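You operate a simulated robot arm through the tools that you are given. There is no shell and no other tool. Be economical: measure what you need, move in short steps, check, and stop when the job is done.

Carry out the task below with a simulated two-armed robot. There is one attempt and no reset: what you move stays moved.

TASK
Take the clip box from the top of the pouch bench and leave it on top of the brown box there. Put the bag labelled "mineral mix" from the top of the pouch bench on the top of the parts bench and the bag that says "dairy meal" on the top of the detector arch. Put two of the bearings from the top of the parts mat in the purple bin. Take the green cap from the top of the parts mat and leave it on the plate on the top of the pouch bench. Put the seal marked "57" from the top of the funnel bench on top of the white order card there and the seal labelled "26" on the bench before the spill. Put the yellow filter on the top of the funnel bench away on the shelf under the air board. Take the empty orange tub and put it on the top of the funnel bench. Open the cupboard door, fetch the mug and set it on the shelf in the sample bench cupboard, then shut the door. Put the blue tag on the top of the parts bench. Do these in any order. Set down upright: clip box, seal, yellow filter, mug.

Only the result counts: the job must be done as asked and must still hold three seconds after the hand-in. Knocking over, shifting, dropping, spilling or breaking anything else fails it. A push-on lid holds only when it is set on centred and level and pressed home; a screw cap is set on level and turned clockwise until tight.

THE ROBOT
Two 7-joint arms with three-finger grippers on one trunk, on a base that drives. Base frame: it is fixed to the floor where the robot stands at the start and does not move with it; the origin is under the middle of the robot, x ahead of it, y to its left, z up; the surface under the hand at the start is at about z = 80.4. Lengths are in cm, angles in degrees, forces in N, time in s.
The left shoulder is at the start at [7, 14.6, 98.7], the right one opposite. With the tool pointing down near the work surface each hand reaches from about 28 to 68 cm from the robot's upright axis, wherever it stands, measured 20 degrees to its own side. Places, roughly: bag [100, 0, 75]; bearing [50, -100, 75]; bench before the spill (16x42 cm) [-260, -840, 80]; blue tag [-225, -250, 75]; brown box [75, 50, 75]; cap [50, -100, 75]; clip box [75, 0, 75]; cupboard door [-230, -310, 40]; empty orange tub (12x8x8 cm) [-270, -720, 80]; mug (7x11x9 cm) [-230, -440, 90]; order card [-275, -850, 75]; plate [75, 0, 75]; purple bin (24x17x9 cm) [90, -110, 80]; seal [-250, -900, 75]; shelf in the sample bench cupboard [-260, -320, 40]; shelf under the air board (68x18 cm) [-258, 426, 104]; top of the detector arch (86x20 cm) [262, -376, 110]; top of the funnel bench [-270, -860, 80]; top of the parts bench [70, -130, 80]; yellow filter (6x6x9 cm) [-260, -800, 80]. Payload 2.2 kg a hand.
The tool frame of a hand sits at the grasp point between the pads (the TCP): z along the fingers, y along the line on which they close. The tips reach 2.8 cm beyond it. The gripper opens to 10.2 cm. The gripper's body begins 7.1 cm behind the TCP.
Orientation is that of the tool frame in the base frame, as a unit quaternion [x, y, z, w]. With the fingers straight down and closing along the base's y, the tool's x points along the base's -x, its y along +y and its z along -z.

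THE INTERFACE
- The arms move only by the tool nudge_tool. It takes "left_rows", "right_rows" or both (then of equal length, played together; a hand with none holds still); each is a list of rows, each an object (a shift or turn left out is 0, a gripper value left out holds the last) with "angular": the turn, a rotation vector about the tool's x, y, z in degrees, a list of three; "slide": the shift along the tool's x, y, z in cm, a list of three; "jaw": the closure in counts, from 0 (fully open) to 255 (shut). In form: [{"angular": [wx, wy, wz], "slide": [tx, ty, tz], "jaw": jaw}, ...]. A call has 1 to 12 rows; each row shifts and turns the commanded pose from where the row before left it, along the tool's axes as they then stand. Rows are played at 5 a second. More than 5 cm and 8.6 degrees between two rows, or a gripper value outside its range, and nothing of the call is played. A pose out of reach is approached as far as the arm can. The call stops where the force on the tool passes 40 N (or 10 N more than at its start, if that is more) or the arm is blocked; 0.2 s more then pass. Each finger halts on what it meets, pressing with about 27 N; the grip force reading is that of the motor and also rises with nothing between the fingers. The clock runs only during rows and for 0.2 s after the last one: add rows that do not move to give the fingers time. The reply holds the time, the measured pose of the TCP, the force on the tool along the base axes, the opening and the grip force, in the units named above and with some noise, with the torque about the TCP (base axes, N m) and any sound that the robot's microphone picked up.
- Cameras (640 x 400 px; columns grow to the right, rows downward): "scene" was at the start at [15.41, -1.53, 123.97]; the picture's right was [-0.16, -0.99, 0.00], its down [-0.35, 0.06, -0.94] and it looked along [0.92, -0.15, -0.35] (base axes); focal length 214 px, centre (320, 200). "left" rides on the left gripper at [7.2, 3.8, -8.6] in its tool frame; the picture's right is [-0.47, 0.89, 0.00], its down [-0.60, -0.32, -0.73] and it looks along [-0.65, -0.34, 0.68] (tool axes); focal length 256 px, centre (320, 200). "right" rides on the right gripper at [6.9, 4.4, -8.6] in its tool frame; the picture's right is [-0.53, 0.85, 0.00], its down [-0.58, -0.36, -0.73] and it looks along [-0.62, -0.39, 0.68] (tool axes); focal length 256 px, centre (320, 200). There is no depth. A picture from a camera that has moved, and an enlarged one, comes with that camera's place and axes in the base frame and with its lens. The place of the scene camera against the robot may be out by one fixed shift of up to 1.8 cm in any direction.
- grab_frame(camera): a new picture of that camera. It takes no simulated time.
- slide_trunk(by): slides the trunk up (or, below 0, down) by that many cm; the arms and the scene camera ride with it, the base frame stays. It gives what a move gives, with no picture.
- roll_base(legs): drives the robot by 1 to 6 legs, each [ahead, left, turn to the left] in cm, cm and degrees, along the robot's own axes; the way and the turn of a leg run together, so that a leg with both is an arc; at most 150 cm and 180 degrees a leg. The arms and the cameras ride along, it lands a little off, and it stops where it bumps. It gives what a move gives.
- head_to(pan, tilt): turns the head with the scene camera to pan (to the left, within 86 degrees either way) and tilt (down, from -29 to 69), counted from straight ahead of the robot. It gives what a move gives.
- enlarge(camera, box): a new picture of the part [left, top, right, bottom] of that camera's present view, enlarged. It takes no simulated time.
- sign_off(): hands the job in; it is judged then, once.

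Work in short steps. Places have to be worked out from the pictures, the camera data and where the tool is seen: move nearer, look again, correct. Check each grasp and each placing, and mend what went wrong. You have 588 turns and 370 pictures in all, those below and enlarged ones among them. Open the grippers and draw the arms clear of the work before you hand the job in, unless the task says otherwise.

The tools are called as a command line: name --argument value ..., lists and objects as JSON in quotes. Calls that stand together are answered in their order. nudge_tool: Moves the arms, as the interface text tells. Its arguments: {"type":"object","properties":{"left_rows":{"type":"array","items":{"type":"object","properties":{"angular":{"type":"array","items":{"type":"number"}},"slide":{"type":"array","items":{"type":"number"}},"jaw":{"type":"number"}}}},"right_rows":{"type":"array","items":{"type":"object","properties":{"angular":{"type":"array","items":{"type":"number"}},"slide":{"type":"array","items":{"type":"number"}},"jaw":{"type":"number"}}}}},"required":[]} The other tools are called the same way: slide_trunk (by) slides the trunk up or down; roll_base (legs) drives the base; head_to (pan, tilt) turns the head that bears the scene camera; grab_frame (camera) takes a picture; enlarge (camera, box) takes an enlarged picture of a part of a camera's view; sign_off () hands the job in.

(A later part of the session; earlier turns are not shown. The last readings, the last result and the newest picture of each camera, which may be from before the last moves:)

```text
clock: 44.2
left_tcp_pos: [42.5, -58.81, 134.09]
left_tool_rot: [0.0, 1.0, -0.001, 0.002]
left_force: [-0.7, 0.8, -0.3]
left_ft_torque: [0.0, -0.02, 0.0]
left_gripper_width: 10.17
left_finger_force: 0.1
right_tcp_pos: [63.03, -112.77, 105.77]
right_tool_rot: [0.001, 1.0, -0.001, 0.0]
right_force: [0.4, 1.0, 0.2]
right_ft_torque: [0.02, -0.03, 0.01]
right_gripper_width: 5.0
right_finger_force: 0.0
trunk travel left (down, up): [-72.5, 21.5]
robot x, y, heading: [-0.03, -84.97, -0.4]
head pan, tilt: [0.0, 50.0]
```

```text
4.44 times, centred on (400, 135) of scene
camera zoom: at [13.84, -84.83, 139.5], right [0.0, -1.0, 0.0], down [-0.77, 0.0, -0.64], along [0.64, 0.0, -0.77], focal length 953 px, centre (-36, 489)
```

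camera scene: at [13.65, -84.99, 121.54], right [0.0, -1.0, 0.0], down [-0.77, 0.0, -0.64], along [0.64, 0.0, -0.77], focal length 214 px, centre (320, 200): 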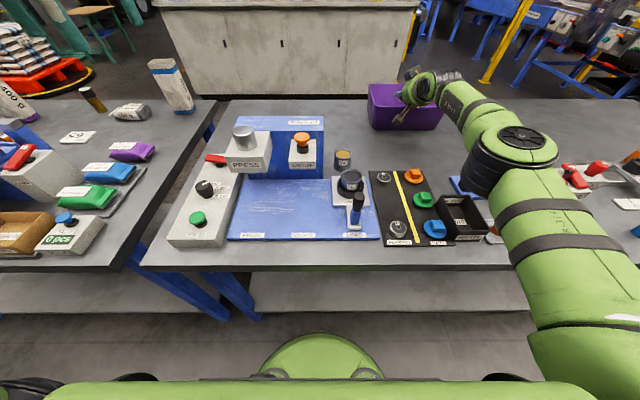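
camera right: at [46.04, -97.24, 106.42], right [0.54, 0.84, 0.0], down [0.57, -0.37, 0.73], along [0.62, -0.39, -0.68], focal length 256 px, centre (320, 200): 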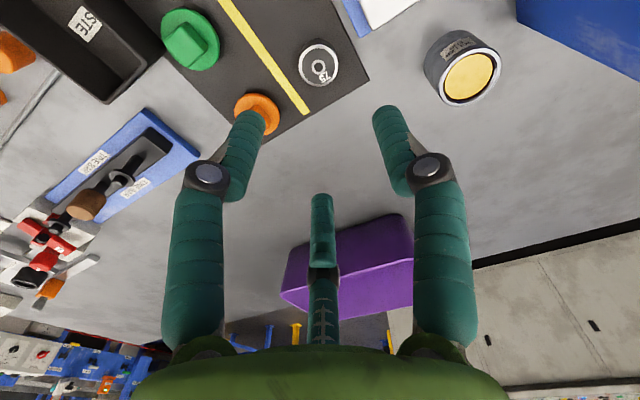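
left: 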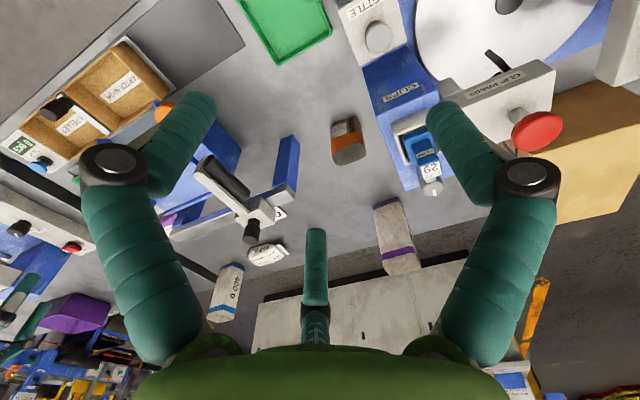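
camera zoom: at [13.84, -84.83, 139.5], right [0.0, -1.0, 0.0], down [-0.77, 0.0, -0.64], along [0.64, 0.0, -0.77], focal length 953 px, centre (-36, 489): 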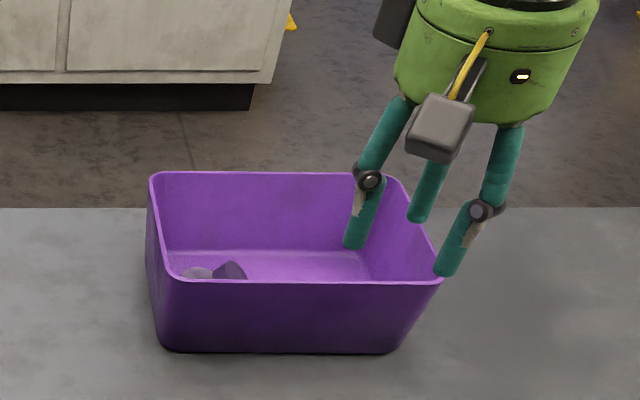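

Both bearings are in the bin. Next the green cap at about (45.8,-109.3): I turn the hand 90° so the fingers close along x, clearing the waste box.

nudge_tool --right_rows '[{"angular": [0, 0, 8.2]}, {"angular": [0, 0, 8.2]}, {"angular": [0, 0, 8.2]}, {"angular": [0, 0, 8.2]}, {"angular": [0, 0, 8.2]}, {"angular": [0, 0, 8.2]}, {"angular": [0, 0, 8.2]}, {"angular": [0, 0, 8.2]}, {"angular": [0, 0, 8.2]}, {"angular": [0, 0, 8.2]}, {"angular": [0, 0, 8.0]}]'

nudge_tool --right_rows '[{"slide": [0, -4.5, 0]}, {"slide": [0, -4.5, 0]}, {"slide": [0, -4.5, 0]}, {"slide": [3.5, -3.7, 0]}, {"slide": [0, 0, 5]}, {"slide": [0, 0, 5]}, {}]'

grab_frame --camera "right"

grab_frame --camera "scene"

```text
clock: 46.6
left_tcp_pos: [42.52, -59.02, 134.24]
left_tool_rot: [0.001, 1.0, -0.001, 0.002]
left_force: [0.0, 0.4, -0.8]
left_ft_torque: [0.01, 0.03, -0.01]
left_gripper_width: 10.17
left_finger_force: 0.1
right_tcp_pos: [62.87, -112.87, 105.82]
right_tool_rot: [0.71, 0.705, 0.001, 0.0]
right_force: [0.4, -0.5, -0.2]
right_ft_torque: [-0.02, 0.01, -0.03]
right_gripper_width: 4.98
right_finger_force: 0.2
trunk travel left (down, up): [-72.5, 21.5]
robot x, y, heading: [-0.27, -85.06, -0.4]
head pan, tilt: [0.0, 50.0]
```

```text
refused: row 4 steps farther than a row can; nothing moved
```

```text
338 pictures are left
camera right: at [67.35, -106.04, 114.45], right [0.84, -0.54, 0.0], down [-0.37, -0.57, 0.73], along [-0.39, -0.62, -0.68], focal length 256 px, centre (320, 200)
```

right: 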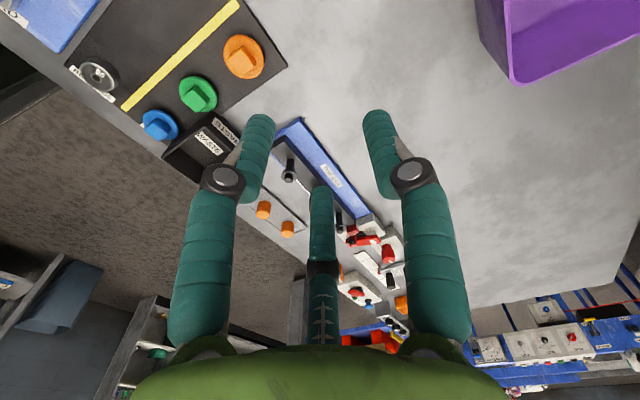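

```text
337 pictures are left
camera scene: at [13.75, -85.02, 139.51], right [0.0, -1.0, 0.0], down [-0.77, 0.0, -0.64], along [0.64, 0.0, -0.77], focal length 214 px, centre (320, 200)
```

scene: 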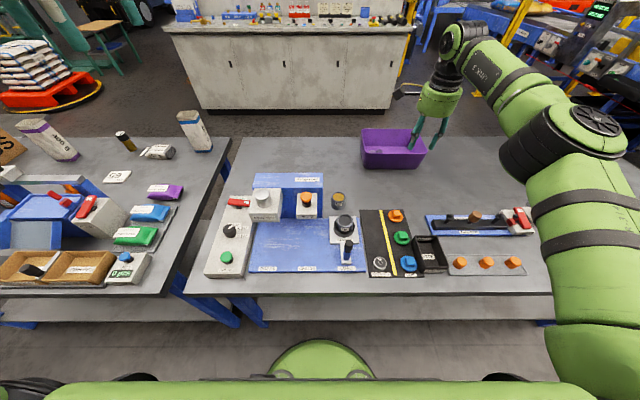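

Row too long; I redo in shorter steps.

nudge_tool --right_rows '[{"slide": [0.7, -4, 0], "jaw": 140}, {"slide": [0.7, -4, 0]}, {"slide": [0.7, -4, 0]}, {"slide": [0.7, -4, 0]}, {"slide": [0.2, 0, 5]}, {"slide": [0, 0, 5]}, {}]'

grab_frame --camera "right"

```text
clock: 48.2
left_tcp_pos: [42.33, -58.95, 134.23]
left_tool_rot: [0.001, 1.0, -0.001, 0.002]
left_force: [0.3, 0.1, 0.1]
left_ft_torque: [0.0, -0.02, 0.02]
left_gripper_width: 10.21
left_finger_force: 0.0
right_tcp_pos: [46.83, -109.88, 95.77]
right_tool_rot: [0.709, 0.705, 0.001, 0.001]
right_force: [-1.4, 0.2, 0.2]
right_ft_torque: [-0.02, -0.01, 0.01]
right_gripper_width: 4.62
right_finger_force: 0.1
trunk travel left (down, up): [-72.5, 21.5]
robot x, y, heading: [-0.71, -85.02, -0.2]
head pan, tilt: [0.0, 50.0]
```

```text
336 pictures are left
camera right: at [51.16, -103.08, 104.39], right [0.84, -0.54, 0.0], down [-0.37, -0.57, 0.73], along [-0.39, -0.62, -0.68], focal length 256 px, centre (320, 200)
```

right: 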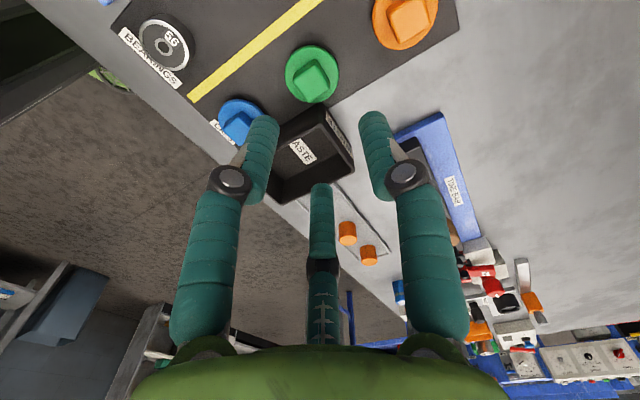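

Cap knob at about (46.3,-109.8). I descend and grasp the knob.

nudge_tool --right_rows '[{"slide": [0.1, -0.5, 4]}, {"slide": [0, 0, 4]}, {"slide": [0, 0, 3]}, {}, {"jaw": 255}, {}, {}]'

grab_frame --camera "right"

```text
clock: 48.9
left_tcp_pos: [42.25, -58.82, 134.21]
left_tool_rot: [0.001, 1.0, 0.0, 0.001]
left_force: [-0.2, 0.9, -0.5]
left_ft_torque: [-0.01, -0.02, -0.04]
left_gripper_width: 10.23
left_finger_force: 0.0
right_tcp_pos: [46.51, -109.29, 87.14]
right_tool_rot: [0.709, 0.706, 0.004, 0.001]
right_force: [-1.1, 0.4, 0.4]
right_ft_torque: [0.03, 0.02, -0.02]
right_gripper_width: 4.62
right_finger_force: 0.1
trunk travel left (down, up): [-72.5, 21.5]
robot x, y, heading: [0.09, -84.91, -0.3]
head pan, tilt: [0.0, 50.0]
stopped in row 3 (right hand): the force on the tool passed its limit at 61 N (the readings are from after the stop); the commanded pose is now the measured one
```

```text
335 pictures are left
camera right: at [50.82, -102.44, 95.85], right [0.84, -0.54, 0.01], down [-0.37, -0.58, 0.72], along [-0.39, -0.61, -0.69], focal length 256 px, centre (320, 200)
```

right: 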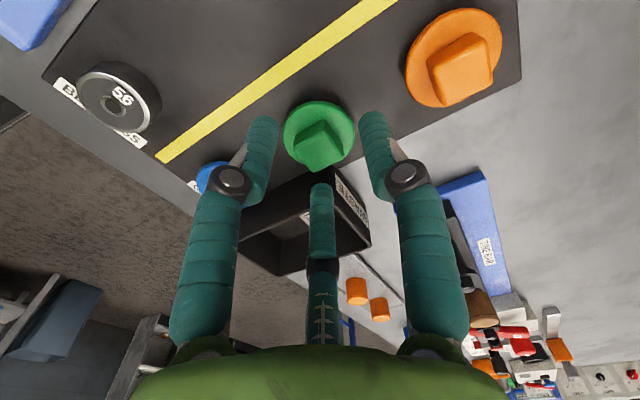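

Something was hit (61 N) at the waste-box side. I lift and look whether the box moved.

nudge_tool --right_rows '[{"slide": [0, 0, -4]}, {"slide": [0, 0, -5]}, {"slide": [0, 4, -5]}, {"slide": [0, 4, -2]}, {"slide": [0, 5, 0]}]'

enlarge --camera "scene" --box '[320, 180, 480, 290]'

```text
refused: row 3 steps farther than a row can; nothing moved
```

```text
3.64 times, centred on (400, 235) of scene
camera zoom: at [13.51, -84.88, 139.52], right [0.0, -1.0, 0.0], down [-0.77, 0.0, -0.64], along [0.64, 0.0, -0.77], focal length 780 px, centre (29, 73)
```

zoom: 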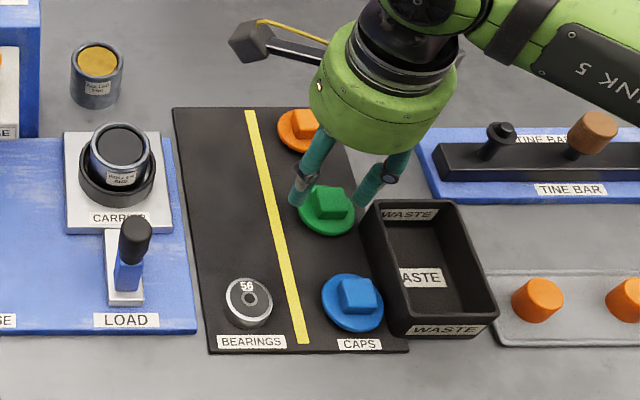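

The right-hand visible finger sat over the waste-box corner; the box did not move noticeably. I lift, and turn the hand the other way (-180°) so no finger is near that corner.

nudge_tool --right_rows '[{"slide": [0, 0, -5]}, {"slide": [0, 0, -5]}, {"angular": [0, 0, -8.2]}, {"angular": [0, 0, -8.2]}, {"angular": [0, 0, -8.2]}, {"angular": [0, 0, -8.2]}, {"angular": [0, 0, -8.2]}, {"angular": [0, 0, -8.2]}, {"angular": [0, 0, -8.2]}, {"angular": [0, 0, -8.2]}, {"angular": [0, 0, -8.2]}, {"angular": [0, 0, -8.2]}]'

nudge_tool --right_rows '[{"angular": [0, 0, -8.2]}, {"angular": [0, 0, -8.2]}, {"angular": [0, 0, -8.2]}, {"angular": [0, 0, -8.2]}, {"angular": [0, 0, -8.2]}, {"angular": [0, 0, -8.2]}, {"angular": [0, 0, -8.2]}, {"angular": [0, 0, -8.2]}, {"angular": [0, 0, -8.2]}, {"angular": [0, 0, -8.2]}, {"angular": [0, 0, -8.2]}, {"angular": [0, 0, -8.2]}]'

grab_frame --camera "right"

```text
clock: 51.5
left_tcp_pos: [42.39, -59.07, 134.09]
left_tool_rot: [0.002, 1.0, -0.001, 0.0]
left_force: [-0.8, -0.6, -0.3]
left_ft_torque: [0.01, -0.03, 0.01]
left_gripper_width: 10.2
left_finger_force: 0.1
right_tcp_pos: [46.59, -109.53, 96.93]
right_tool_rot: [0.07, 0.998, 0.003, 0.004]
right_force: [0.2, 0.1, -0.4]
right_ft_torque: [0.01, -0.01, 0.0]
right_gripper_width: 4.63
right_finger_force: 0.3
trunk travel left (down, up): [-72.5, 21.5]
robot x, y, heading: [0.31, -84.83, -0.3]
head pan, tilt: [0.0, 50.0]
```

```text
clock: 54.1
left_tcp_pos: [42.39, -59.11, 134.16]
left_tool_rot: [0.001, 1.0, 0.0, 0.001]
left_force: [0.5, -0.1, -0.2]
left_ft_torque: [0.0, -0.02, 0.0]
left_gripper_width: 10.19
left_finger_force: 0.0
right_tcp_pos: [35.15, -105.31, 94.13]
right_tool_rot: [-0.581, 0.813, -0.027, 0.018]
right_force: [-0.8, -0.1, 0.1]
right_ft_torque: [-0.01, -0.01, 0.01]
right_gripper_width: 4.61
right_finger_force: 0.0
right hand out of reach, approached as far as the arm can: row 7, 8, 9, 10, 11, 12
trunk travel left (down, up): [-72.5, 21.5]
robot x, y, heading: [-0.04, -85.08, -0.3]
head pan, tilt: [0.0, 50.0]
```

```text
333 pictures are left
camera right: at [28.36, -110.31, 102.42], right [-0.63, 0.78, -0.05], down [0.49, 0.44, 0.75], along [0.61, 0.44, -0.66], focal length 256 px, centre (320, 200)
```

right: 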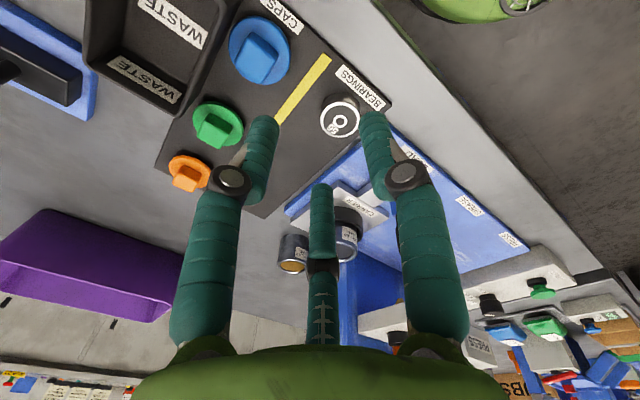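

Wrist limit reached at about -71°, so the right arm can't take that pose. I'll use the left arm (mirror limits) instead: restore the right hand, shift the robot right, turn the left hand -90°.

nudge_tool --right_rows '[{"slide": [0, 0, -5]}, {"slide": [0, 0, -5]}, {"slide": [0, 0, -5]}, {"slide": [0, 0, -5], "angular": [0, 0, 8]}, {"angular": [0, 0, 8]}, {"angular": [0, 0, 8]}, {"angular": [0, 0, 8]}, {"angular": [0, 0, 8]}, {"angular": [0, 0, 8]}, {"angular": [0, 0, 8]}, {"angular": [0, 0, 8]}, {"angular": [0, 0, 7], "jaw": 0}]'

roll_base --legs '[[0, -38, 0]]'

nudge_tool --left_rows '[{"angular": [0, 0, -8.2], "jaw": 120}, {"angular": [0, 0, -8.2]}, {"angular": [0, 0, -8.2]}, {"angular": [0, 0, -8.2]}, {"angular": [0, 0, -8.2]}, {"angular": [0, 0, -8.2]}, {"angular": [0, 0, -8.2]}, {"angular": [0, 0, -8.2]}, {"angular": [0, 0, -8.2]}, {"angular": [0, 0, -8.2]}, {"angular": [0, 0, -8]}]'

grab_frame --camera "scene"

grab_frame --camera "left"

```text
clock: 56.7
left_tcp_pos: [42.4, -59.08, 134.03]
left_tool_rot: [0.002, 1.0, 0.0, 0.0]
left_force: [-0.1, 0.3, 0.5]
left_ft_torque: [-0.02, -0.01, -0.02]
left_gripper_width: 10.19
left_finger_force: 0.1
right_tcp_pos: [32.75, -105.17, 106.66]
right_tool_rot: [0.0, 0.999, -0.011, 0.031]
right_force: [-0.4, 0.3, 0.8]
right_ft_torque: [-0.01, 0.0, 0.0]
right_gripper_width: 10.19
right_finger_force: 0.2
right hand out of reach, approached as far as the arm can: row 1, 2
trunk travel left (down, up): [-72.5, 21.5]
robot x, y, heading: [-0.24, -84.79, -0.1]
head pan, tilt: [0.0, 50.0]
```

```text
clock: 59.1
left_tcp_pos: [42.24, -97.17, 134.06]
left_tool_rot: [0.001, 1.0, -0.001, 0.0]
left_force: [0.3, 0.6, 0.2]
left_ft_torque: [0.0, 0.01, 0.01]
left_gripper_width: 10.21
left_finger_force: 0.0
right_tcp_pos: [32.62, -143.29, 106.68]
right_tool_rot: [-0.002, 0.999, -0.012, 0.031]
right_force: [-0.3, -0.3, -0.8]
right_ft_torque: [0.0, 0.01, 0.0]
right_gripper_width: 10.21
right_finger_force: 0.1
trunk travel left (down, up): [-72.5, 21.5]
robot x, y, heading: [-0.28, -123.16, -0.3]
head pan, tilt: [0.0, 50.0]
```

```text
clock: 61.5
left_tcp_pos: [42.22, -97.19, 134.14]
left_tool_rot: [0.707, -0.707, 0.001, 0.0]
left_force: [-0.2, 0.5, 0.4]
left_ft_torque: [-0.01, 0.0, -0.02]
left_gripper_width: 5.4
left_finger_force: 0.1
right_tcp_pos: [32.7, -143.47, 106.56]
right_tool_rot: [-0.001, 0.999, -0.011, 0.031]
right_force: [0.5, -0.1, 0.0]
right_ft_torque: [0.01, 0.03, -0.01]
right_gripper_width: 10.19
right_finger_force: 0.0
trunk travel left (down, up): [-72.5, 21.5]
robot x, y, heading: [-0.18, -123.32, -0.1]
head pan, tilt: [0.0, 50.0]
```

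```text
332 pictures are left
camera scene: at [13.6, -123.35, 139.51], right [0.0, -1.0, 0.0], down [-0.77, 0.0, -0.64], along [0.64, 0.0, -0.77], focal length 214 px, centre (320, 200)
```

scene: 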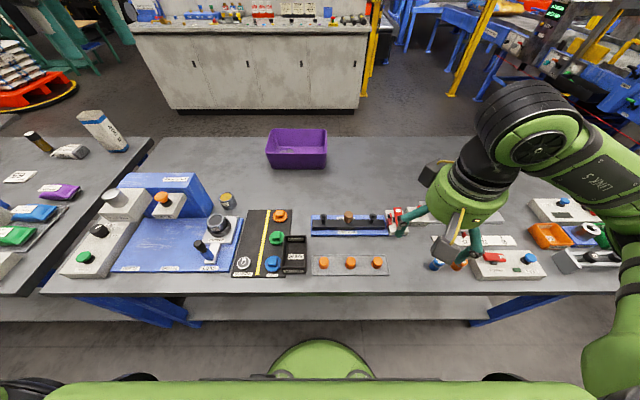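

```text
331 pictures are left
camera left: at [38.37, -104.39, 142.7], right [-0.89, 0.46, 0.0], down [0.32, 0.61, 0.73], along [0.34, 0.65, -0.68], focal length 256 px, centre (320, 200)
```

left: 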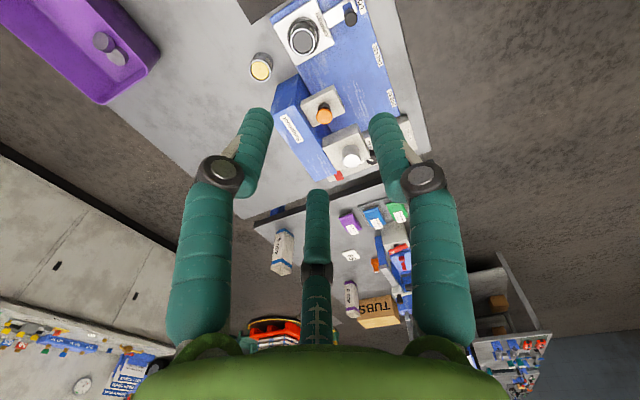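

The left hand is turned -90° and both bearings are visible in the bin. I move the left hand above the green cap.

nudge_tool --left_rows '[{"slide": [4.2, -1.3, 0]}, {"slide": [4.2, -1.3, 0]}, {"slide": [4.2, -1.5, 0]}, {"slide": [0, 0, 5]}, {"slide": [0, 0, 5]}, {"slide": [0, 0, 5]}, {"slide": [0, 0, 5]}, {"slide": [0, 0, 5]}, {"slide": [0, 0, 5]}, {"slide": [0, 0, 5]}, {"slide": [0, 0, 3]}, {}]'

grab_frame --camera "left"

enlarge --camera "scene" --box '[200, 180, 360, 290]'

```text
clock: 64.1
left_tcp_pos: [42.51, -106.27, 91.6]
left_tool_rot: [-0.707, 0.708, -0.001, 0.0]
left_force: [-0.6, 0.7, 1.7]
left_ft_torque: [0.06, 0.02, -0.01]
left_gripper_width: 5.37
left_finger_force: 0.0
left hand out of reach, approached as far as the arm can: row 1, 2, 3
right_tcp_pos: [32.61, -143.47, 106.73]
right_tool_rot: [-0.001, 0.999, -0.011, 0.03]
right_force: [-0.9, -0.5, 0.3]
right_ft_torque: [0.02, 0.0, 0.0]
right_gripper_width: 10.2
right_finger_force: 0.0
trunk travel left (down, up): [-72.5, 21.5]
robot x, y, heading: [-0.07, -123.21, -0.3]
head pan, tilt: [0.0, 50.0]
```

```text
330 pictures are left
camera left: at [38.6, -113.5, 100.09], right [-0.88, 0.47, 0.0], down [0.32, 0.6, 0.73], along [0.34, 0.65, -0.68], focal length 256 px, centre (320, 200)
```

left: 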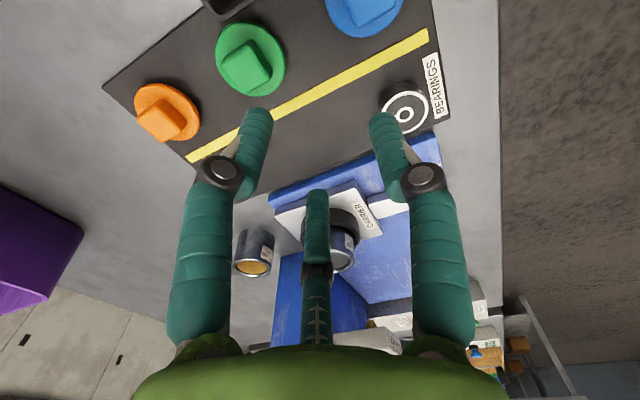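

```text
3.64 times, centred on (280, 235) of scene
camera zoom: at [13.56, -123.37, 139.52], right [0.0, -1.0, 0.0], down [-0.77, 0.0, -0.64], along [0.64, 0.0, -0.77], focal length 780 px, centre (466, 73)
```

zoom: 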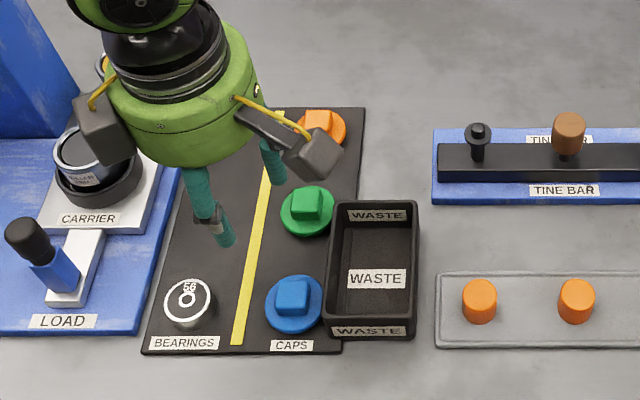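

Cap at about (45.8,-110.0). I lift a little, shift over, and recheck.

nudge_tool --left_rows '[{"slide": [0, 0, -3]}, {"slide": [1.9, -1.6, 0]}, {"slide": [1.9, -1.7, 0]}, {}]'

grab_frame --camera "left"

enlarge --camera "scene" --box '[200, 180, 360, 290]'

```text
clock: 65.1
left_tcp_pos: [45.36, -109.28, 95.33]
left_tool_rot: [-0.707, 0.708, -0.002, 0.001]
left_force: [0.9, 0.8, 0.7]
left_ft_torque: [0.02, -0.01, -0.02]
left_gripper_width: 5.37
left_finger_force: 0.1
left hand out of reach, approached as far as the arm can: row 3
right_tcp_pos: [32.65, -143.31, 106.71]
right_tool_rot: [-0.001, 0.999, -0.011, 0.03]
right_force: [0.5, 0.1, 0.4]
right_ft_torque: [-0.01, -0.02, 0.01]
right_gripper_width: 10.2
right_finger_force: 0.1
trunk travel left (down, up): [-72.5, 21.5]
robot x, y, heading: [-0.05, -123.25, -0.0]
head pan, tilt: [0.0, 50.0]
```

```text
328 pictures are left
camera left: at [41.36, -116.4, 103.8], right [-0.88, 0.47, 0.0], down [0.32, 0.61, 0.73], along [0.34, 0.65, -0.68], focal length 256 px, centre (320, 200)
```

left: 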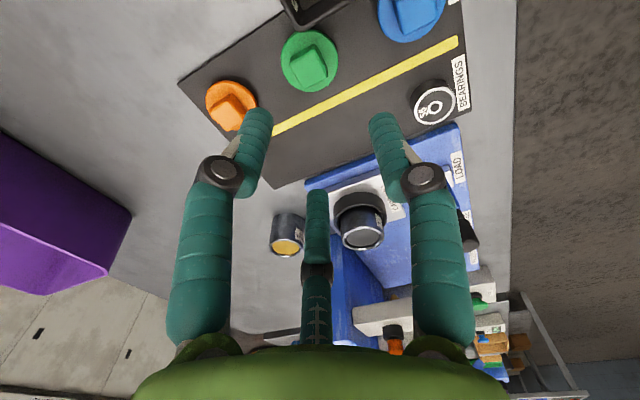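

```text
3.64 times, centred on (280, 235) of scene
camera zoom: at [13.47, -123.34, 139.53], right [0.0, -1.0, 0.0], down [-0.77, 0.0, -0.64], along [0.64, 0.0, -0.77], focal length 780 px, centre (466, 73)
```

zoom: 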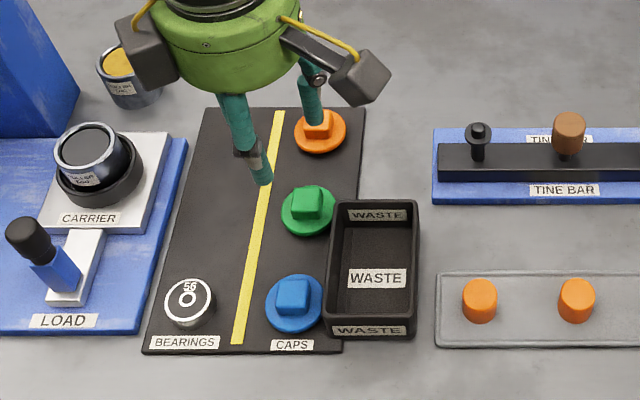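

Cap at (45.5,-110.1). The left wrist is near its limit here, so I shift the base 12 cm right and compensate with the arm.

nudge_tool --left_rows '[{"slide": [0, 0, -4]}]'

roll_base --legs '[[0, -12, 0]]'

nudge_tool --left_rows '[{"slide": [-3.8, 0, 0]}, {"slide": [-3.8, 0, 0]}, {"slide": [-3.5, 0, 3]}, {}]'

grab_frame --camera "left"

```text
clock: 65.5
left_tcp_pos: [45.08, -109.24, 99.36]
left_tool_rot: [-0.707, 0.708, -0.001, 0.001]
left_force: [-0.2, -0.3, 0.1]
left_ft_torque: [-0.02, -0.01, -0.01]
left_gripper_width: 5.41
left_finger_force: 0.1
right_tcp_pos: [32.51, -143.54, 106.66]
right_tool_rot: [-0.002, 0.999, -0.012, 0.031]
right_force: [0.2, -0.2, -0.7]
right_ft_torque: [0.02, -0.05, -0.01]
right_gripper_width: 10.17
right_finger_force: 0.2
trunk travel left (down, up): [-72.5, 21.5]
robot x, y, heading: [-0.14, -122.92, -0.1]
head pan, tilt: [0.0, 50.0]
```

```text
clock: 66.8
left_tcp_pos: [45.18, -121.0, 99.2]
left_tool_rot: [0.707, -0.707, 0.001, 0.0]
left_force: [-0.2, 0.0, -0.2]
left_ft_torque: [-0.01, 0.0, 0.01]
left_gripper_width: 5.41
left_finger_force: 0.1
right_tcp_pos: [32.71, -155.07, 106.67]
right_tool_rot: [-0.003, 0.999, -0.013, 0.03]
right_force: [1.2, 0.2, -0.3]
right_ft_torque: [0.02, 0.04, 0.04]
right_gripper_width: 10.21
right_finger_force: 0.1
trunk travel left (down, up): [-72.5, 21.5]
robot x, y, heading: [-0.0, -135.3, -0.0]
head pan, tilt: [0.0, 50.0]
```

```text
clock: 67.8
left_tcp_pos: [45.04, -110.07, 96.27]
left_tool_rot: [-0.707, 0.707, -0.001, 0.001]
left_force: [-0.1, -0.4, 0.4]
left_ft_torque: [0.01, 0.0, 0.02]
left_gripper_width: 5.42
left_finger_force: 0.0
right_tcp_pos: [32.77, -155.38, 106.71]
right_tool_rot: [-0.002, 0.999, -0.011, 0.03]
right_force: [-0.5, -0.2, 0.2]
right_ft_torque: [0.03, -0.03, 0.0]
right_gripper_width: 10.2
right_finger_force: 0.0
trunk travel left (down, up): [-72.5, 21.5]
robot x, y, heading: [-0.47, -134.8, -0.3]
head pan, tilt: [0.0, 50.0]
```

```text
326 pictures are left
camera left: at [41.16, -117.21, 104.75], right [-0.89, 0.47, 0.0], down [0.32, 0.6, 0.73], along [0.34, 0.65, -0.68], focal length 256 px, centre (320, 200)
```

left: 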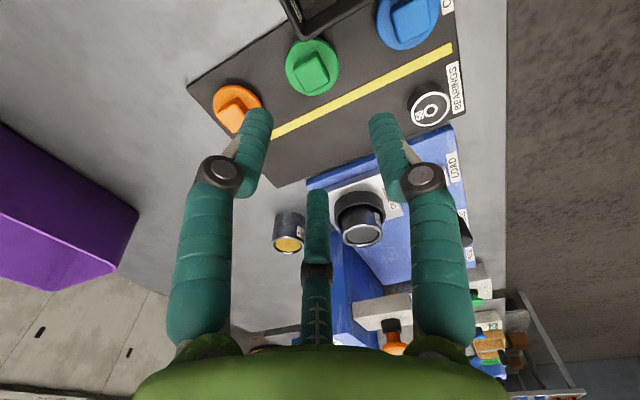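

Knob at (45.4,-110.1); aligned. I descend carefully.

nudge_tool --left_rows '[{"slide": [0, -0.35, 4]}, {"slide": [0, 0, 3]}, {"slide": [0, 0, 2]}, {"slide": [0, 0, 1]}, {"slide": [0, 0, 1]}, {"slide": [0, 0, 0.5]}, {}, {"jaw": 255}, {}, {}]'

grab_frame --camera "left"

```text
clock: 70.0
left_tcp_pos: [45.49, -110.04, 84.74]
left_tool_rot: [-0.707, 0.707, -0.001, 0.0]
left_force: [0.5, -0.8, 0.3]
left_ft_torque: [-0.03, 0.01, -0.01]
left_gripper_width: 2.76
left_finger_force: 26.4
right_tcp_pos: [32.67, -155.24, 106.66]
right_tool_rot: [-0.002, 0.999, -0.012, 0.031]
right_force: [0.0, -0.1, 0.3]
right_ft_torque: [0.0, -0.01, 0.0]
right_gripper_width: 10.22
right_finger_force: 0.1
trunk travel left (down, up): [-72.5, 21.5]
robot x, y, heading: [-0.63, -135.04, 0.0]
head pan, tilt: [0.0, 50.0]
```

```text
325 pictures are left
camera left: at [41.67, -117.22, 93.21], right [-0.89, 0.47, 0.0], down [0.32, 0.6, 0.73], along [0.34, 0.65, -0.68], focal length 256 px, centre (320, 200)
```

left: 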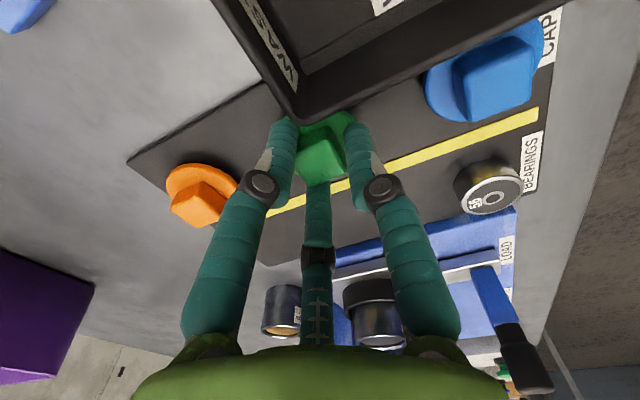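

Cap grasped by its knob (2.76 cm). I lift it, back off from the bench and travel round the left end to the back of the pouch bench.

nudge_tool --left_rows '[{"slide": [0, 0, -3]}, {"slide": [0, 0, -5]}, {"slide": [0, 0, -5]}, {"slide": [0, 0, -5]}, {"slide": [0, 0, -4]}]'

roll_base --legs '[[-42, 0, 0], [0, 130, 0], [0, 125, 0]]'

head_to --pan 0 --tilt 30

grab_frame --camera "scene"

```text
clock: 71.2
left_tcp_pos: [45.42, -110.08, 106.95]
left_tool_rot: [0.707, -0.707, 0.002, -0.001]
left_force: [0.7, -0.1, -0.2]
left_ft_torque: [-0.02, -0.01, 0.01]
left_gripper_width: 2.75
left_finger_force: 26.7
right_tcp_pos: [32.55, -155.37, 106.75]
right_tool_rot: [-0.003, 0.999, -0.012, 0.03]
right_force: [0.6, -0.6, -0.8]
right_ft_torque: [0.02, -0.04, 0.0]
right_gripper_width: 10.2
right_finger_force: 0.1
trunk travel left (down, up): [-72.5, 21.5]
robot x, y, heading: [-0.31, -135.38, -0.2]
head pan, tilt: [0.0, 50.0]
```

```text
clock: 85.9
left_tcp_pos: [7.42, 146.87, 106.84]
left_tool_rot: [-0.702, 0.713, 0.0, 0.001]
left_force: [0.0, -0.4, 0.0]
left_ft_torque: [0.02, -0.02, 0.0]
left_gripper_width: 2.75
left_finger_force: 27.2
right_tcp_pos: [-6.15, 101.72, 106.72]
right_tool_rot: [0.006, 0.999, -0.013, 0.03]
right_force: [-0.5, 0.3, 0.1]
right_ft_torque: [-0.03, 0.01, 0.0]
right_gripper_width: 10.2
right_finger_force: 0.0
trunk travel left (down, up): [-72.5, 21.5]
robot x, y, heading: [-38.27, 122.55, -1.0]
head pan, tilt: [0.0, 50.0]
```

```text
clock: 86.7
left_tcp_pos: [7.53, 146.85, 106.83]
left_tool_rot: [-0.702, 0.713, -0.002, 0.0]
left_force: [-0.2, -0.6, 0.1]
left_ft_torque: [0.01, 0.0, 0.0]
left_gripper_width: 2.74
left_finger_force: 27.0
right_tcp_pos: [-6.05, 101.8, 106.72]
right_tool_rot: [0.005, 0.999, -0.012, 0.03]
right_force: [0.4, 0.2, 0.5]
right_ft_torque: [-0.02, 0.01, 0.04]
right_gripper_width: 10.19
right_finger_force: 0.1
trunk travel left (down, up): [-72.5, 21.5]
robot x, y, heading: [-38.42, 122.51, -1.2]
head pan, tilt: [0.0, 30.0]
```

```text
324 pictures are left
camera scene: at [-23.52, 122.21, 142.46], right [-0.02, -1.0, 0.0], down [-0.5, 0.01, -0.87], along [0.87, -0.02, -0.5], focal length 214 px, centre (320, 200)
```

scene: 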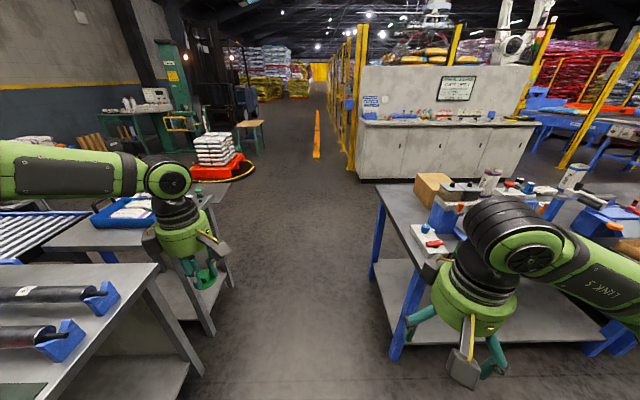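

The corridor between the benches is y≈86–150. I raise the trunk for clearance and drive through the middle.

slide_trunk --by 18

roll_base --legs '[[0, -4, 1.2], [100, 0, 0]]'

grab_frame --camera "scene"

```text
clock: 88.7
left_tcp_pos: [7.6, 146.89, 124.88]
left_tool_rot: [-0.702, 0.712, -0.001, 0.0]
left_force: [0.7, 0.0, 0.2]
left_ft_torque: [0.03, -0.01, -0.01]
left_gripper_width: 2.74
left_finger_force: 27.1
right_tcp_pos: [-6.04, 101.81, 124.7]
right_tool_rot: [0.006, 0.999, -0.012, 0.03]
right_force: [0.4, 0.0, 0.5]
right_ft_torque: [0.0, 0.01, 0.0]
right_gripper_width: 10.21
right_finger_force: 0.1
trunk travel left (down, up): [-90.5, 3.5]
robot x, y, heading: [-38.77, 122.51, -1.0]
head pan, tilt: [0.0, 30.0]
```

```text
clock: 94.4
left_tcp_pos: [106.26, 142.87, 124.88]
left_tool_rot: [-0.704, 0.71, -0.002, -0.001]
left_force: [-0.1, 0.2, 0.0]
left_ft_torque: [0.07, -0.03, -0.03]
left_gripper_width: 2.76
left_finger_force: 27.3
right_tcp_pos: [93.0, 97.56, 124.65]
right_tool_rot: [0.002, 0.999, -0.012, 0.029]
right_force: [-0.1, -0.4, 0.1]
right_ft_torque: [-0.02, 0.0, -0.02]
right_gripper_width: 10.18
right_finger_force: 0.0
trunk travel left (down, up): [-90.5, 3.5]
robot x, y, heading: [60.31, 117.91, -0.7]
head pan, tilt: [0.0, 30.0]
```

```text
323 pictures are left
camera scene: at [75.41, 117.84, 160.48], right [-0.01, -1.0, 0.0], down [-0.5, 0.01, -0.87], along [0.87, -0.01, -0.5], focal length 214 px, centre (320, 200)
```

scene: 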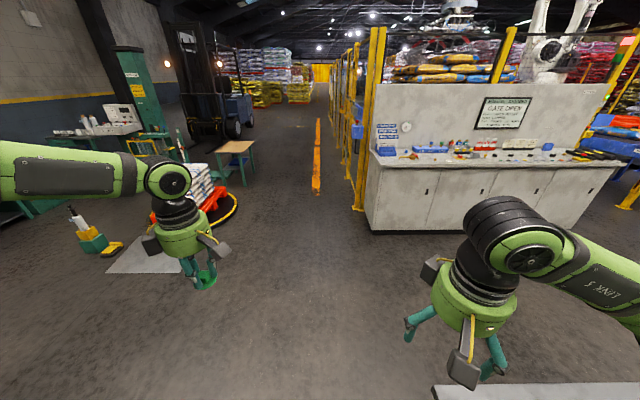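

Clear ahead. I go forward, turn around 180°, and slide along the back of the pouch bench.

roll_base --legs '[[95, 0, 0.7], [0, 0, 90], [0, 0, 90]]'

head_to --pan 30 --tilt 35

grab_frame --camera "scene"

```text
clock: 106.9
left_tcp_pos: [109.69, 92.59, 124.8]
left_tool_rot: [0.699, 0.716, -0.001, -0.001]
left_force: [0.5, 0.7, 0.3]
left_ft_torque: [0.01, -0.02, 0.0]
left_gripper_width: 2.77
left_finger_force: 27.1
right_tcp_pos: [121.32, 138.18, 124.76]
right_tool_rot: [0.999, 0.014, -0.03, -0.011]
right_force: [-0.4, 0.3, -0.4]
right_ft_torque: [0.0, 0.01, 0.03]
right_gripper_width: 10.18
right_finger_force: 0.1
trunk travel left (down, up): [-90.5, 3.5]
robot x, y, heading: [155.23, 118.81, -178.6]
head pan, tilt: [0.0, 30.0]
```

```text
clock: 107.9
left_tcp_pos: [109.62, 92.55, 124.78]
left_tool_rot: [0.699, 0.715, 0.0, -0.001]
left_force: [-0.6, 0.1, -1.0]
left_ft_torque: [0.02, 0.0, 0.02]
left_gripper_width: 2.74
left_finger_force: 27.0
right_tcp_pos: [121.34, 138.18, 124.63]
right_tool_rot: [0.999, 0.014, -0.029, -0.01]
right_force: [-0.8, 0.1, -0.1]
right_ft_torque: [0.01, -0.01, -0.03]
right_gripper_width: 10.18
right_finger_force: 0.3
trunk travel left (down, up): [-90.5, 3.5]
robot x, y, heading: [154.82, 118.59, -178.7]
head pan, tilt: [30.0, 35.0]
```

```text
322 pictures are left
camera scene: at [143.57, 113.99, 159.69], right [-0.52, 0.86, 0.0], down [0.49, 0.3, -0.82], along [-0.7, -0.42, -0.57], focal length 214 px, centre (320, 200)
```

scene: 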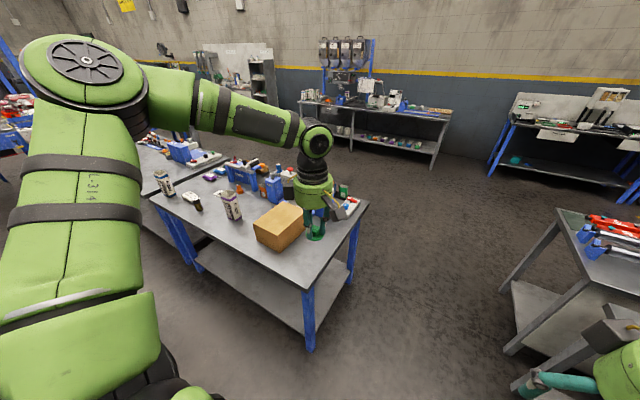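

I see the brown box on the bench's near-left corner. Correcting heading, I slide along to the middle, then approach.

roll_base --legs '[[0, 118, -1.4], [15, 0, 0]]'

head_to --pan 0 --tilt 50

grab_frame --camera "scene"

```text
clock: 114.9
left_tcp_pos: [95.66, -25.34, 125.08]
left_tool_rot: [0.706, 0.708, -0.002, -0.003]
left_force: [0.6, -0.2, 0.4]
left_ft_torque: [-0.03, 0.07, 0.03]
left_gripper_width: 2.77
left_finger_force: 26.6
right_tcp_pos: [108.34, 20.14, 124.86]
right_tool_rot: [0.999, 0.003, -0.032, -0.011]
right_force: [1.0, -0.2, -1.3]
right_ft_torque: [-0.02, 0.03, -0.01]
right_gripper_width: 10.21
right_finger_force: 0.1
trunk travel left (down, up): [-90.5, 3.5]
robot x, y, heading: [140.63, 0.32, 179.8]
head pan, tilt: [30.0, 35.0]
```

```text
clock: 115.8
left_tcp_pos: [95.19, -25.2, 124.86]
left_tool_rot: [0.707, 0.708, 0.0, -0.001]
left_force: [0.0, 0.1, -1.1]
left_ft_torque: [-0.01, 0.02, 0.01]
left_gripper_width: 2.74
left_finger_force: 27.0
right_tcp_pos: [107.94, 20.07, 124.71]
right_tool_rot: [0.999, 0.003, -0.03, -0.011]
right_force: [-0.7, 0.1, 0.6]
right_ft_torque: [0.02, 0.02, -0.04]
right_gripper_width: 10.18
right_finger_force: 0.1
trunk travel left (down, up): [-90.5, 3.5]
robot x, y, heading: [141.09, -0.03, 180.1]
head pan, tilt: [0.0, 50.0]
```

```text
321 pictures are left
camera scene: at [129.51, -0.08, 157.51], right [0.0, 1.0, 0.0], down [0.77, 0.0, -0.64], along [-0.64, 0.0, -0.77], focal length 214 px, centre (320, 200)
```

scene: 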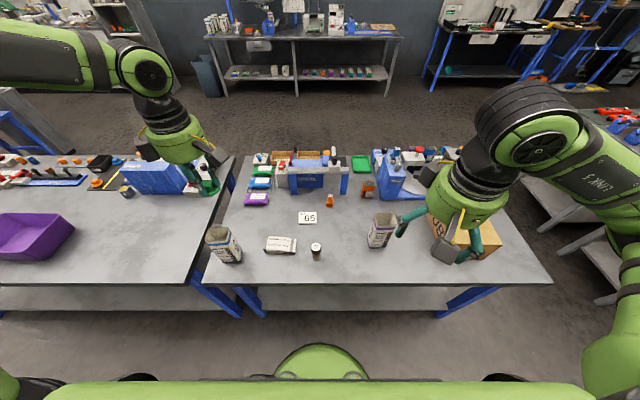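

The back view is good: plate "65" at about (75,-5). I approach 8 cm, shift toward +y so the left arm reaches the plate comfortably, and unwind the left wrist.

roll_base --legs '[[8, -18, 0]]'

nudge_tool --left_rows '[{"angular": [0, 0, 8.2]}, {"angular": [0, 0, 8.2]}, {"angular": [0, 0, 8.2]}, {"angular": [0, 0, 8.2]}, {"angular": [0, 0, 8.2]}, {"angular": [0, 0, 8.2]}, {"angular": [0, 0, 8.2]}, {"angular": [0, 0, 8.2]}, {"angular": [0, 0, 8.2]}, {"angular": [0, 0, 8.2]}, {"angular": [0, 0, 8]}]'

grab_frame --camera "scene"

grab_frame --camera "left"

```text
clock: 117.4
left_tcp_pos: [87.54, -7.84, 124.8]
left_tool_rot: [0.706, 0.708, 0.001, -0.003]
left_force: [-0.7, -0.2, -0.1]
left_ft_torque: [0.05, 0.03, 0.0]
left_gripper_width: 2.76
left_finger_force: 26.8
right_tcp_pos: [100.55, 37.5, 124.9]
right_tool_rot: [0.999, 0.003, -0.03, -0.013]
right_force: [0.7, -0.8, 0.4]
right_ft_torque: [0.06, -0.01, 0.01]
right_gripper_width: 10.2
right_finger_force: 0.0
trunk travel left (down, up): [-90.5, 3.5]
robot x, y, heading: [132.89, 17.95, 180.0]
head pan, tilt: [0.0, 50.0]
```

```text
clock: 119.8
left_tcp_pos: [87.47, -7.42, 124.9]
left_tool_rot: [1.0, -0.001, 0.0, -0.001]
left_force: [-0.3, 0.1, -1.0]
left_ft_torque: [0.01, 0.01, -0.03]
left_gripper_width: 2.76
left_finger_force: 27.3
right_tcp_pos: [100.22, 37.9, 124.62]
right_tool_rot: [0.999, 0.004, -0.03, -0.011]
right_force: [0.2, 0.0, 0.5]
right_ft_torque: [-0.02, 0.0, 0.02]
right_gripper_width: 10.21
right_finger_force: 0.1
trunk travel left (down, up): [-90.5, 3.5]
robot x, y, heading: [133.25, 17.63, 179.9]
head pan, tilt: [0.0, 50.0]
```

```text
320 pictures are left
camera scene: at [121.84, 17.66, 157.51], right [0.0, 1.0, 0.0], down [0.77, 0.0, -0.64], along [-0.64, 0.0, -0.77], focal length 214 px, centre (320, 200)
```

scene: 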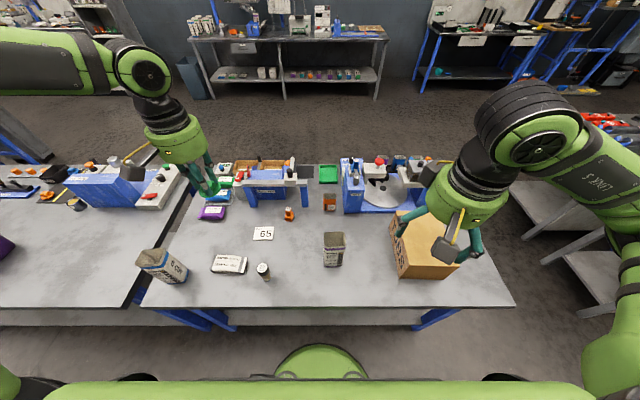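

```text
319 pictures are left
camera left: at [94.67, -11.2, 133.36], right [-0.47, -0.88, 0.0], down [-0.6, 0.32, 0.73], along [-0.65, 0.34, -0.68], focal length 256 px, centre (320, 200)
```

left: 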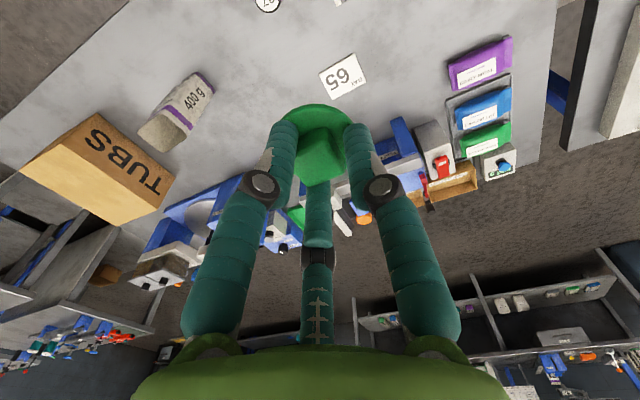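

Plate centre ≈ (74.3,-5.8). I move the cap above it.

nudge_tool --left_rows '[{"slide": [-4.4, 0.0, 0]}, {"slide": [-4.4, -0.8, 0]}, {"slide": [-4.4, -0.8, 0]}, {"slide": [0, 0, 5]}, {"slide": [0, 0, 5]}, {"slide": [0, 0, 5]}, {"slide": [0, 0, 5]}, {"slide": [0, 0, 5]}, {"slide": [0, 0, 3]}, {}]'

grab_frame --camera "left"

enlarge --camera "scene" --box '[190, 160, 350, 280]'

```text
clock: 122.0
left_tcp_pos: [84.09, -10.28, 103.31]
left_tool_rot: [1.0, 0.001, -0.001, 0.0]
left_force: [-0.2, 0.7, -0.6]
left_ft_torque: [0.0, 0.0, 0.0]
left_gripper_width: 2.72
left_finger_force: 26.7
left hand out of reach, approached as far as the arm can: row 3, 4, 5, 6, 7, 8, 9
right_tcp_pos: [100.38, 37.87, 124.71]
right_tool_rot: [0.999, 0.003, -0.03, -0.01]
right_force: [-0.4, 0.3, -0.5]
right_ft_torque: [-0.01, 0.0, 0.01]
right_gripper_width: 10.21
right_finger_force: 0.0
trunk travel left (down, up): [-90.5, 3.5]
robot x, y, heading: [133.43, 17.75, 180.0]
head pan, tilt: [0.0, 50.0]
```

```text
318 pictures are left
camera left: at [91.19, -14.01, 111.77], right [-0.46, -0.89, 0.0], down [-0.6, 0.32, 0.73], along [-0.65, 0.34, -0.68], focal length 256 px, centre (320, 200)
```

left: 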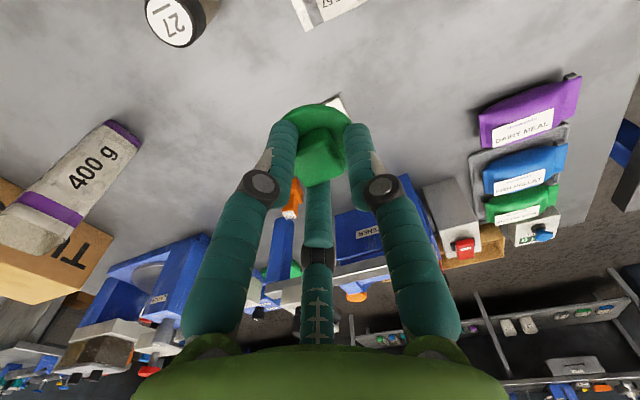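

```text
3.33 times, centred on (270, 220) of scene
camera zoom: at [121.85, 17.69, 157.51], right [0.0, 1.0, 0.0], down [0.77, 0.0, -0.64], along [-0.64, 0.0, -0.77], focal length 715 px, centre (487, 133)
```

zoom: 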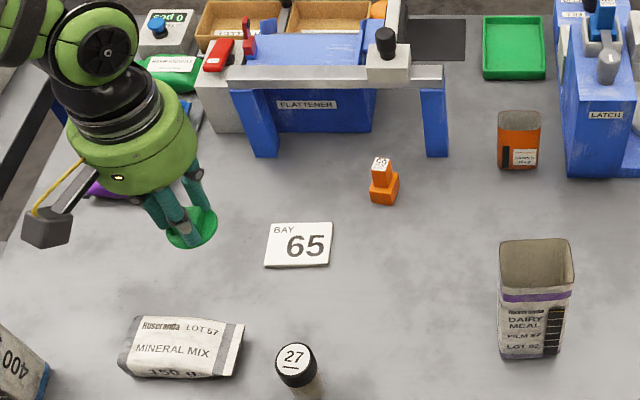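

Reach is limited with the trunk high, so I lower it. Also notable: a standing 400 g bag also says "DAIRY MEAL" – I zoom on the bags to decide.

slide_trunk --by -13

enlarge --camera "scene" --box '[310, 190, 370, 260]'

enlarge --camera "scene" --box '[130, 190, 250, 280]'

```text
clock: 123.6
left_tcp_pos: [84.04, -10.17, 90.27]
left_tool_rot: [1.0, 0.001, -0.001, -0.002]
left_force: [0.2, 0.3, -0.2]
left_ft_torque: [-0.02, -0.01, 0.02]
left_gripper_width: 2.76
left_finger_force: 26.6
right_tcp_pos: [100.27, 37.87, 111.68]
right_tool_rot: [0.999, 0.003, -0.031, -0.012]
right_force: [0.3, -0.4, 0.5]
right_ft_torque: [0.01, 0.03, 0.01]
right_gripper_width: 10.21
right_finger_force: 0.1
trunk travel left (down, up): [-77.5, 16.5]
robot x, y, heading: [133.57, 17.63, 179.9]
head pan, tilt: [0.0, 50.0]
```

```text
5.71 times, centred on (340, 225) of scene
camera zoom: at [121.86, 17.68, 144.52], right [0.0, 1.0, 0.0], down [0.77, 0.0, -0.64], along [-0.64, 0.0, -0.77], focal length 1226 px, centre (206, 57)
```

zoom: 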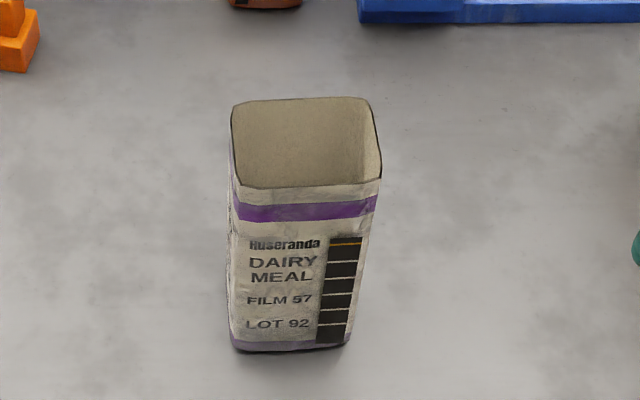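

```text
4.44 times, centred on (190, 235) of scene
camera zoom: at [121.86, 17.68, 144.52], right [0.0, 1.0, 0.0], down [0.77, 0.0, -0.64], along [-0.64, 0.0, -0.77], focal length 953 px, centre (898, 44)
```

zoom: 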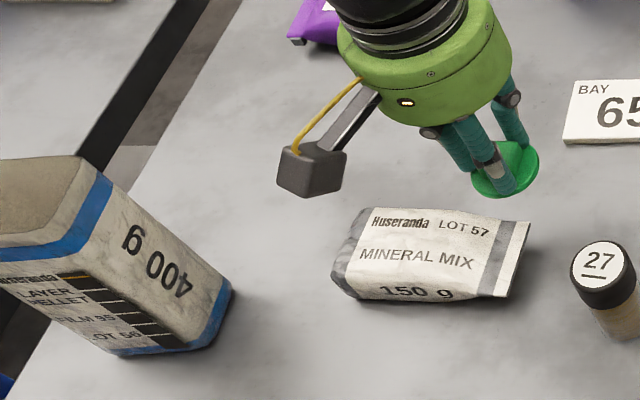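

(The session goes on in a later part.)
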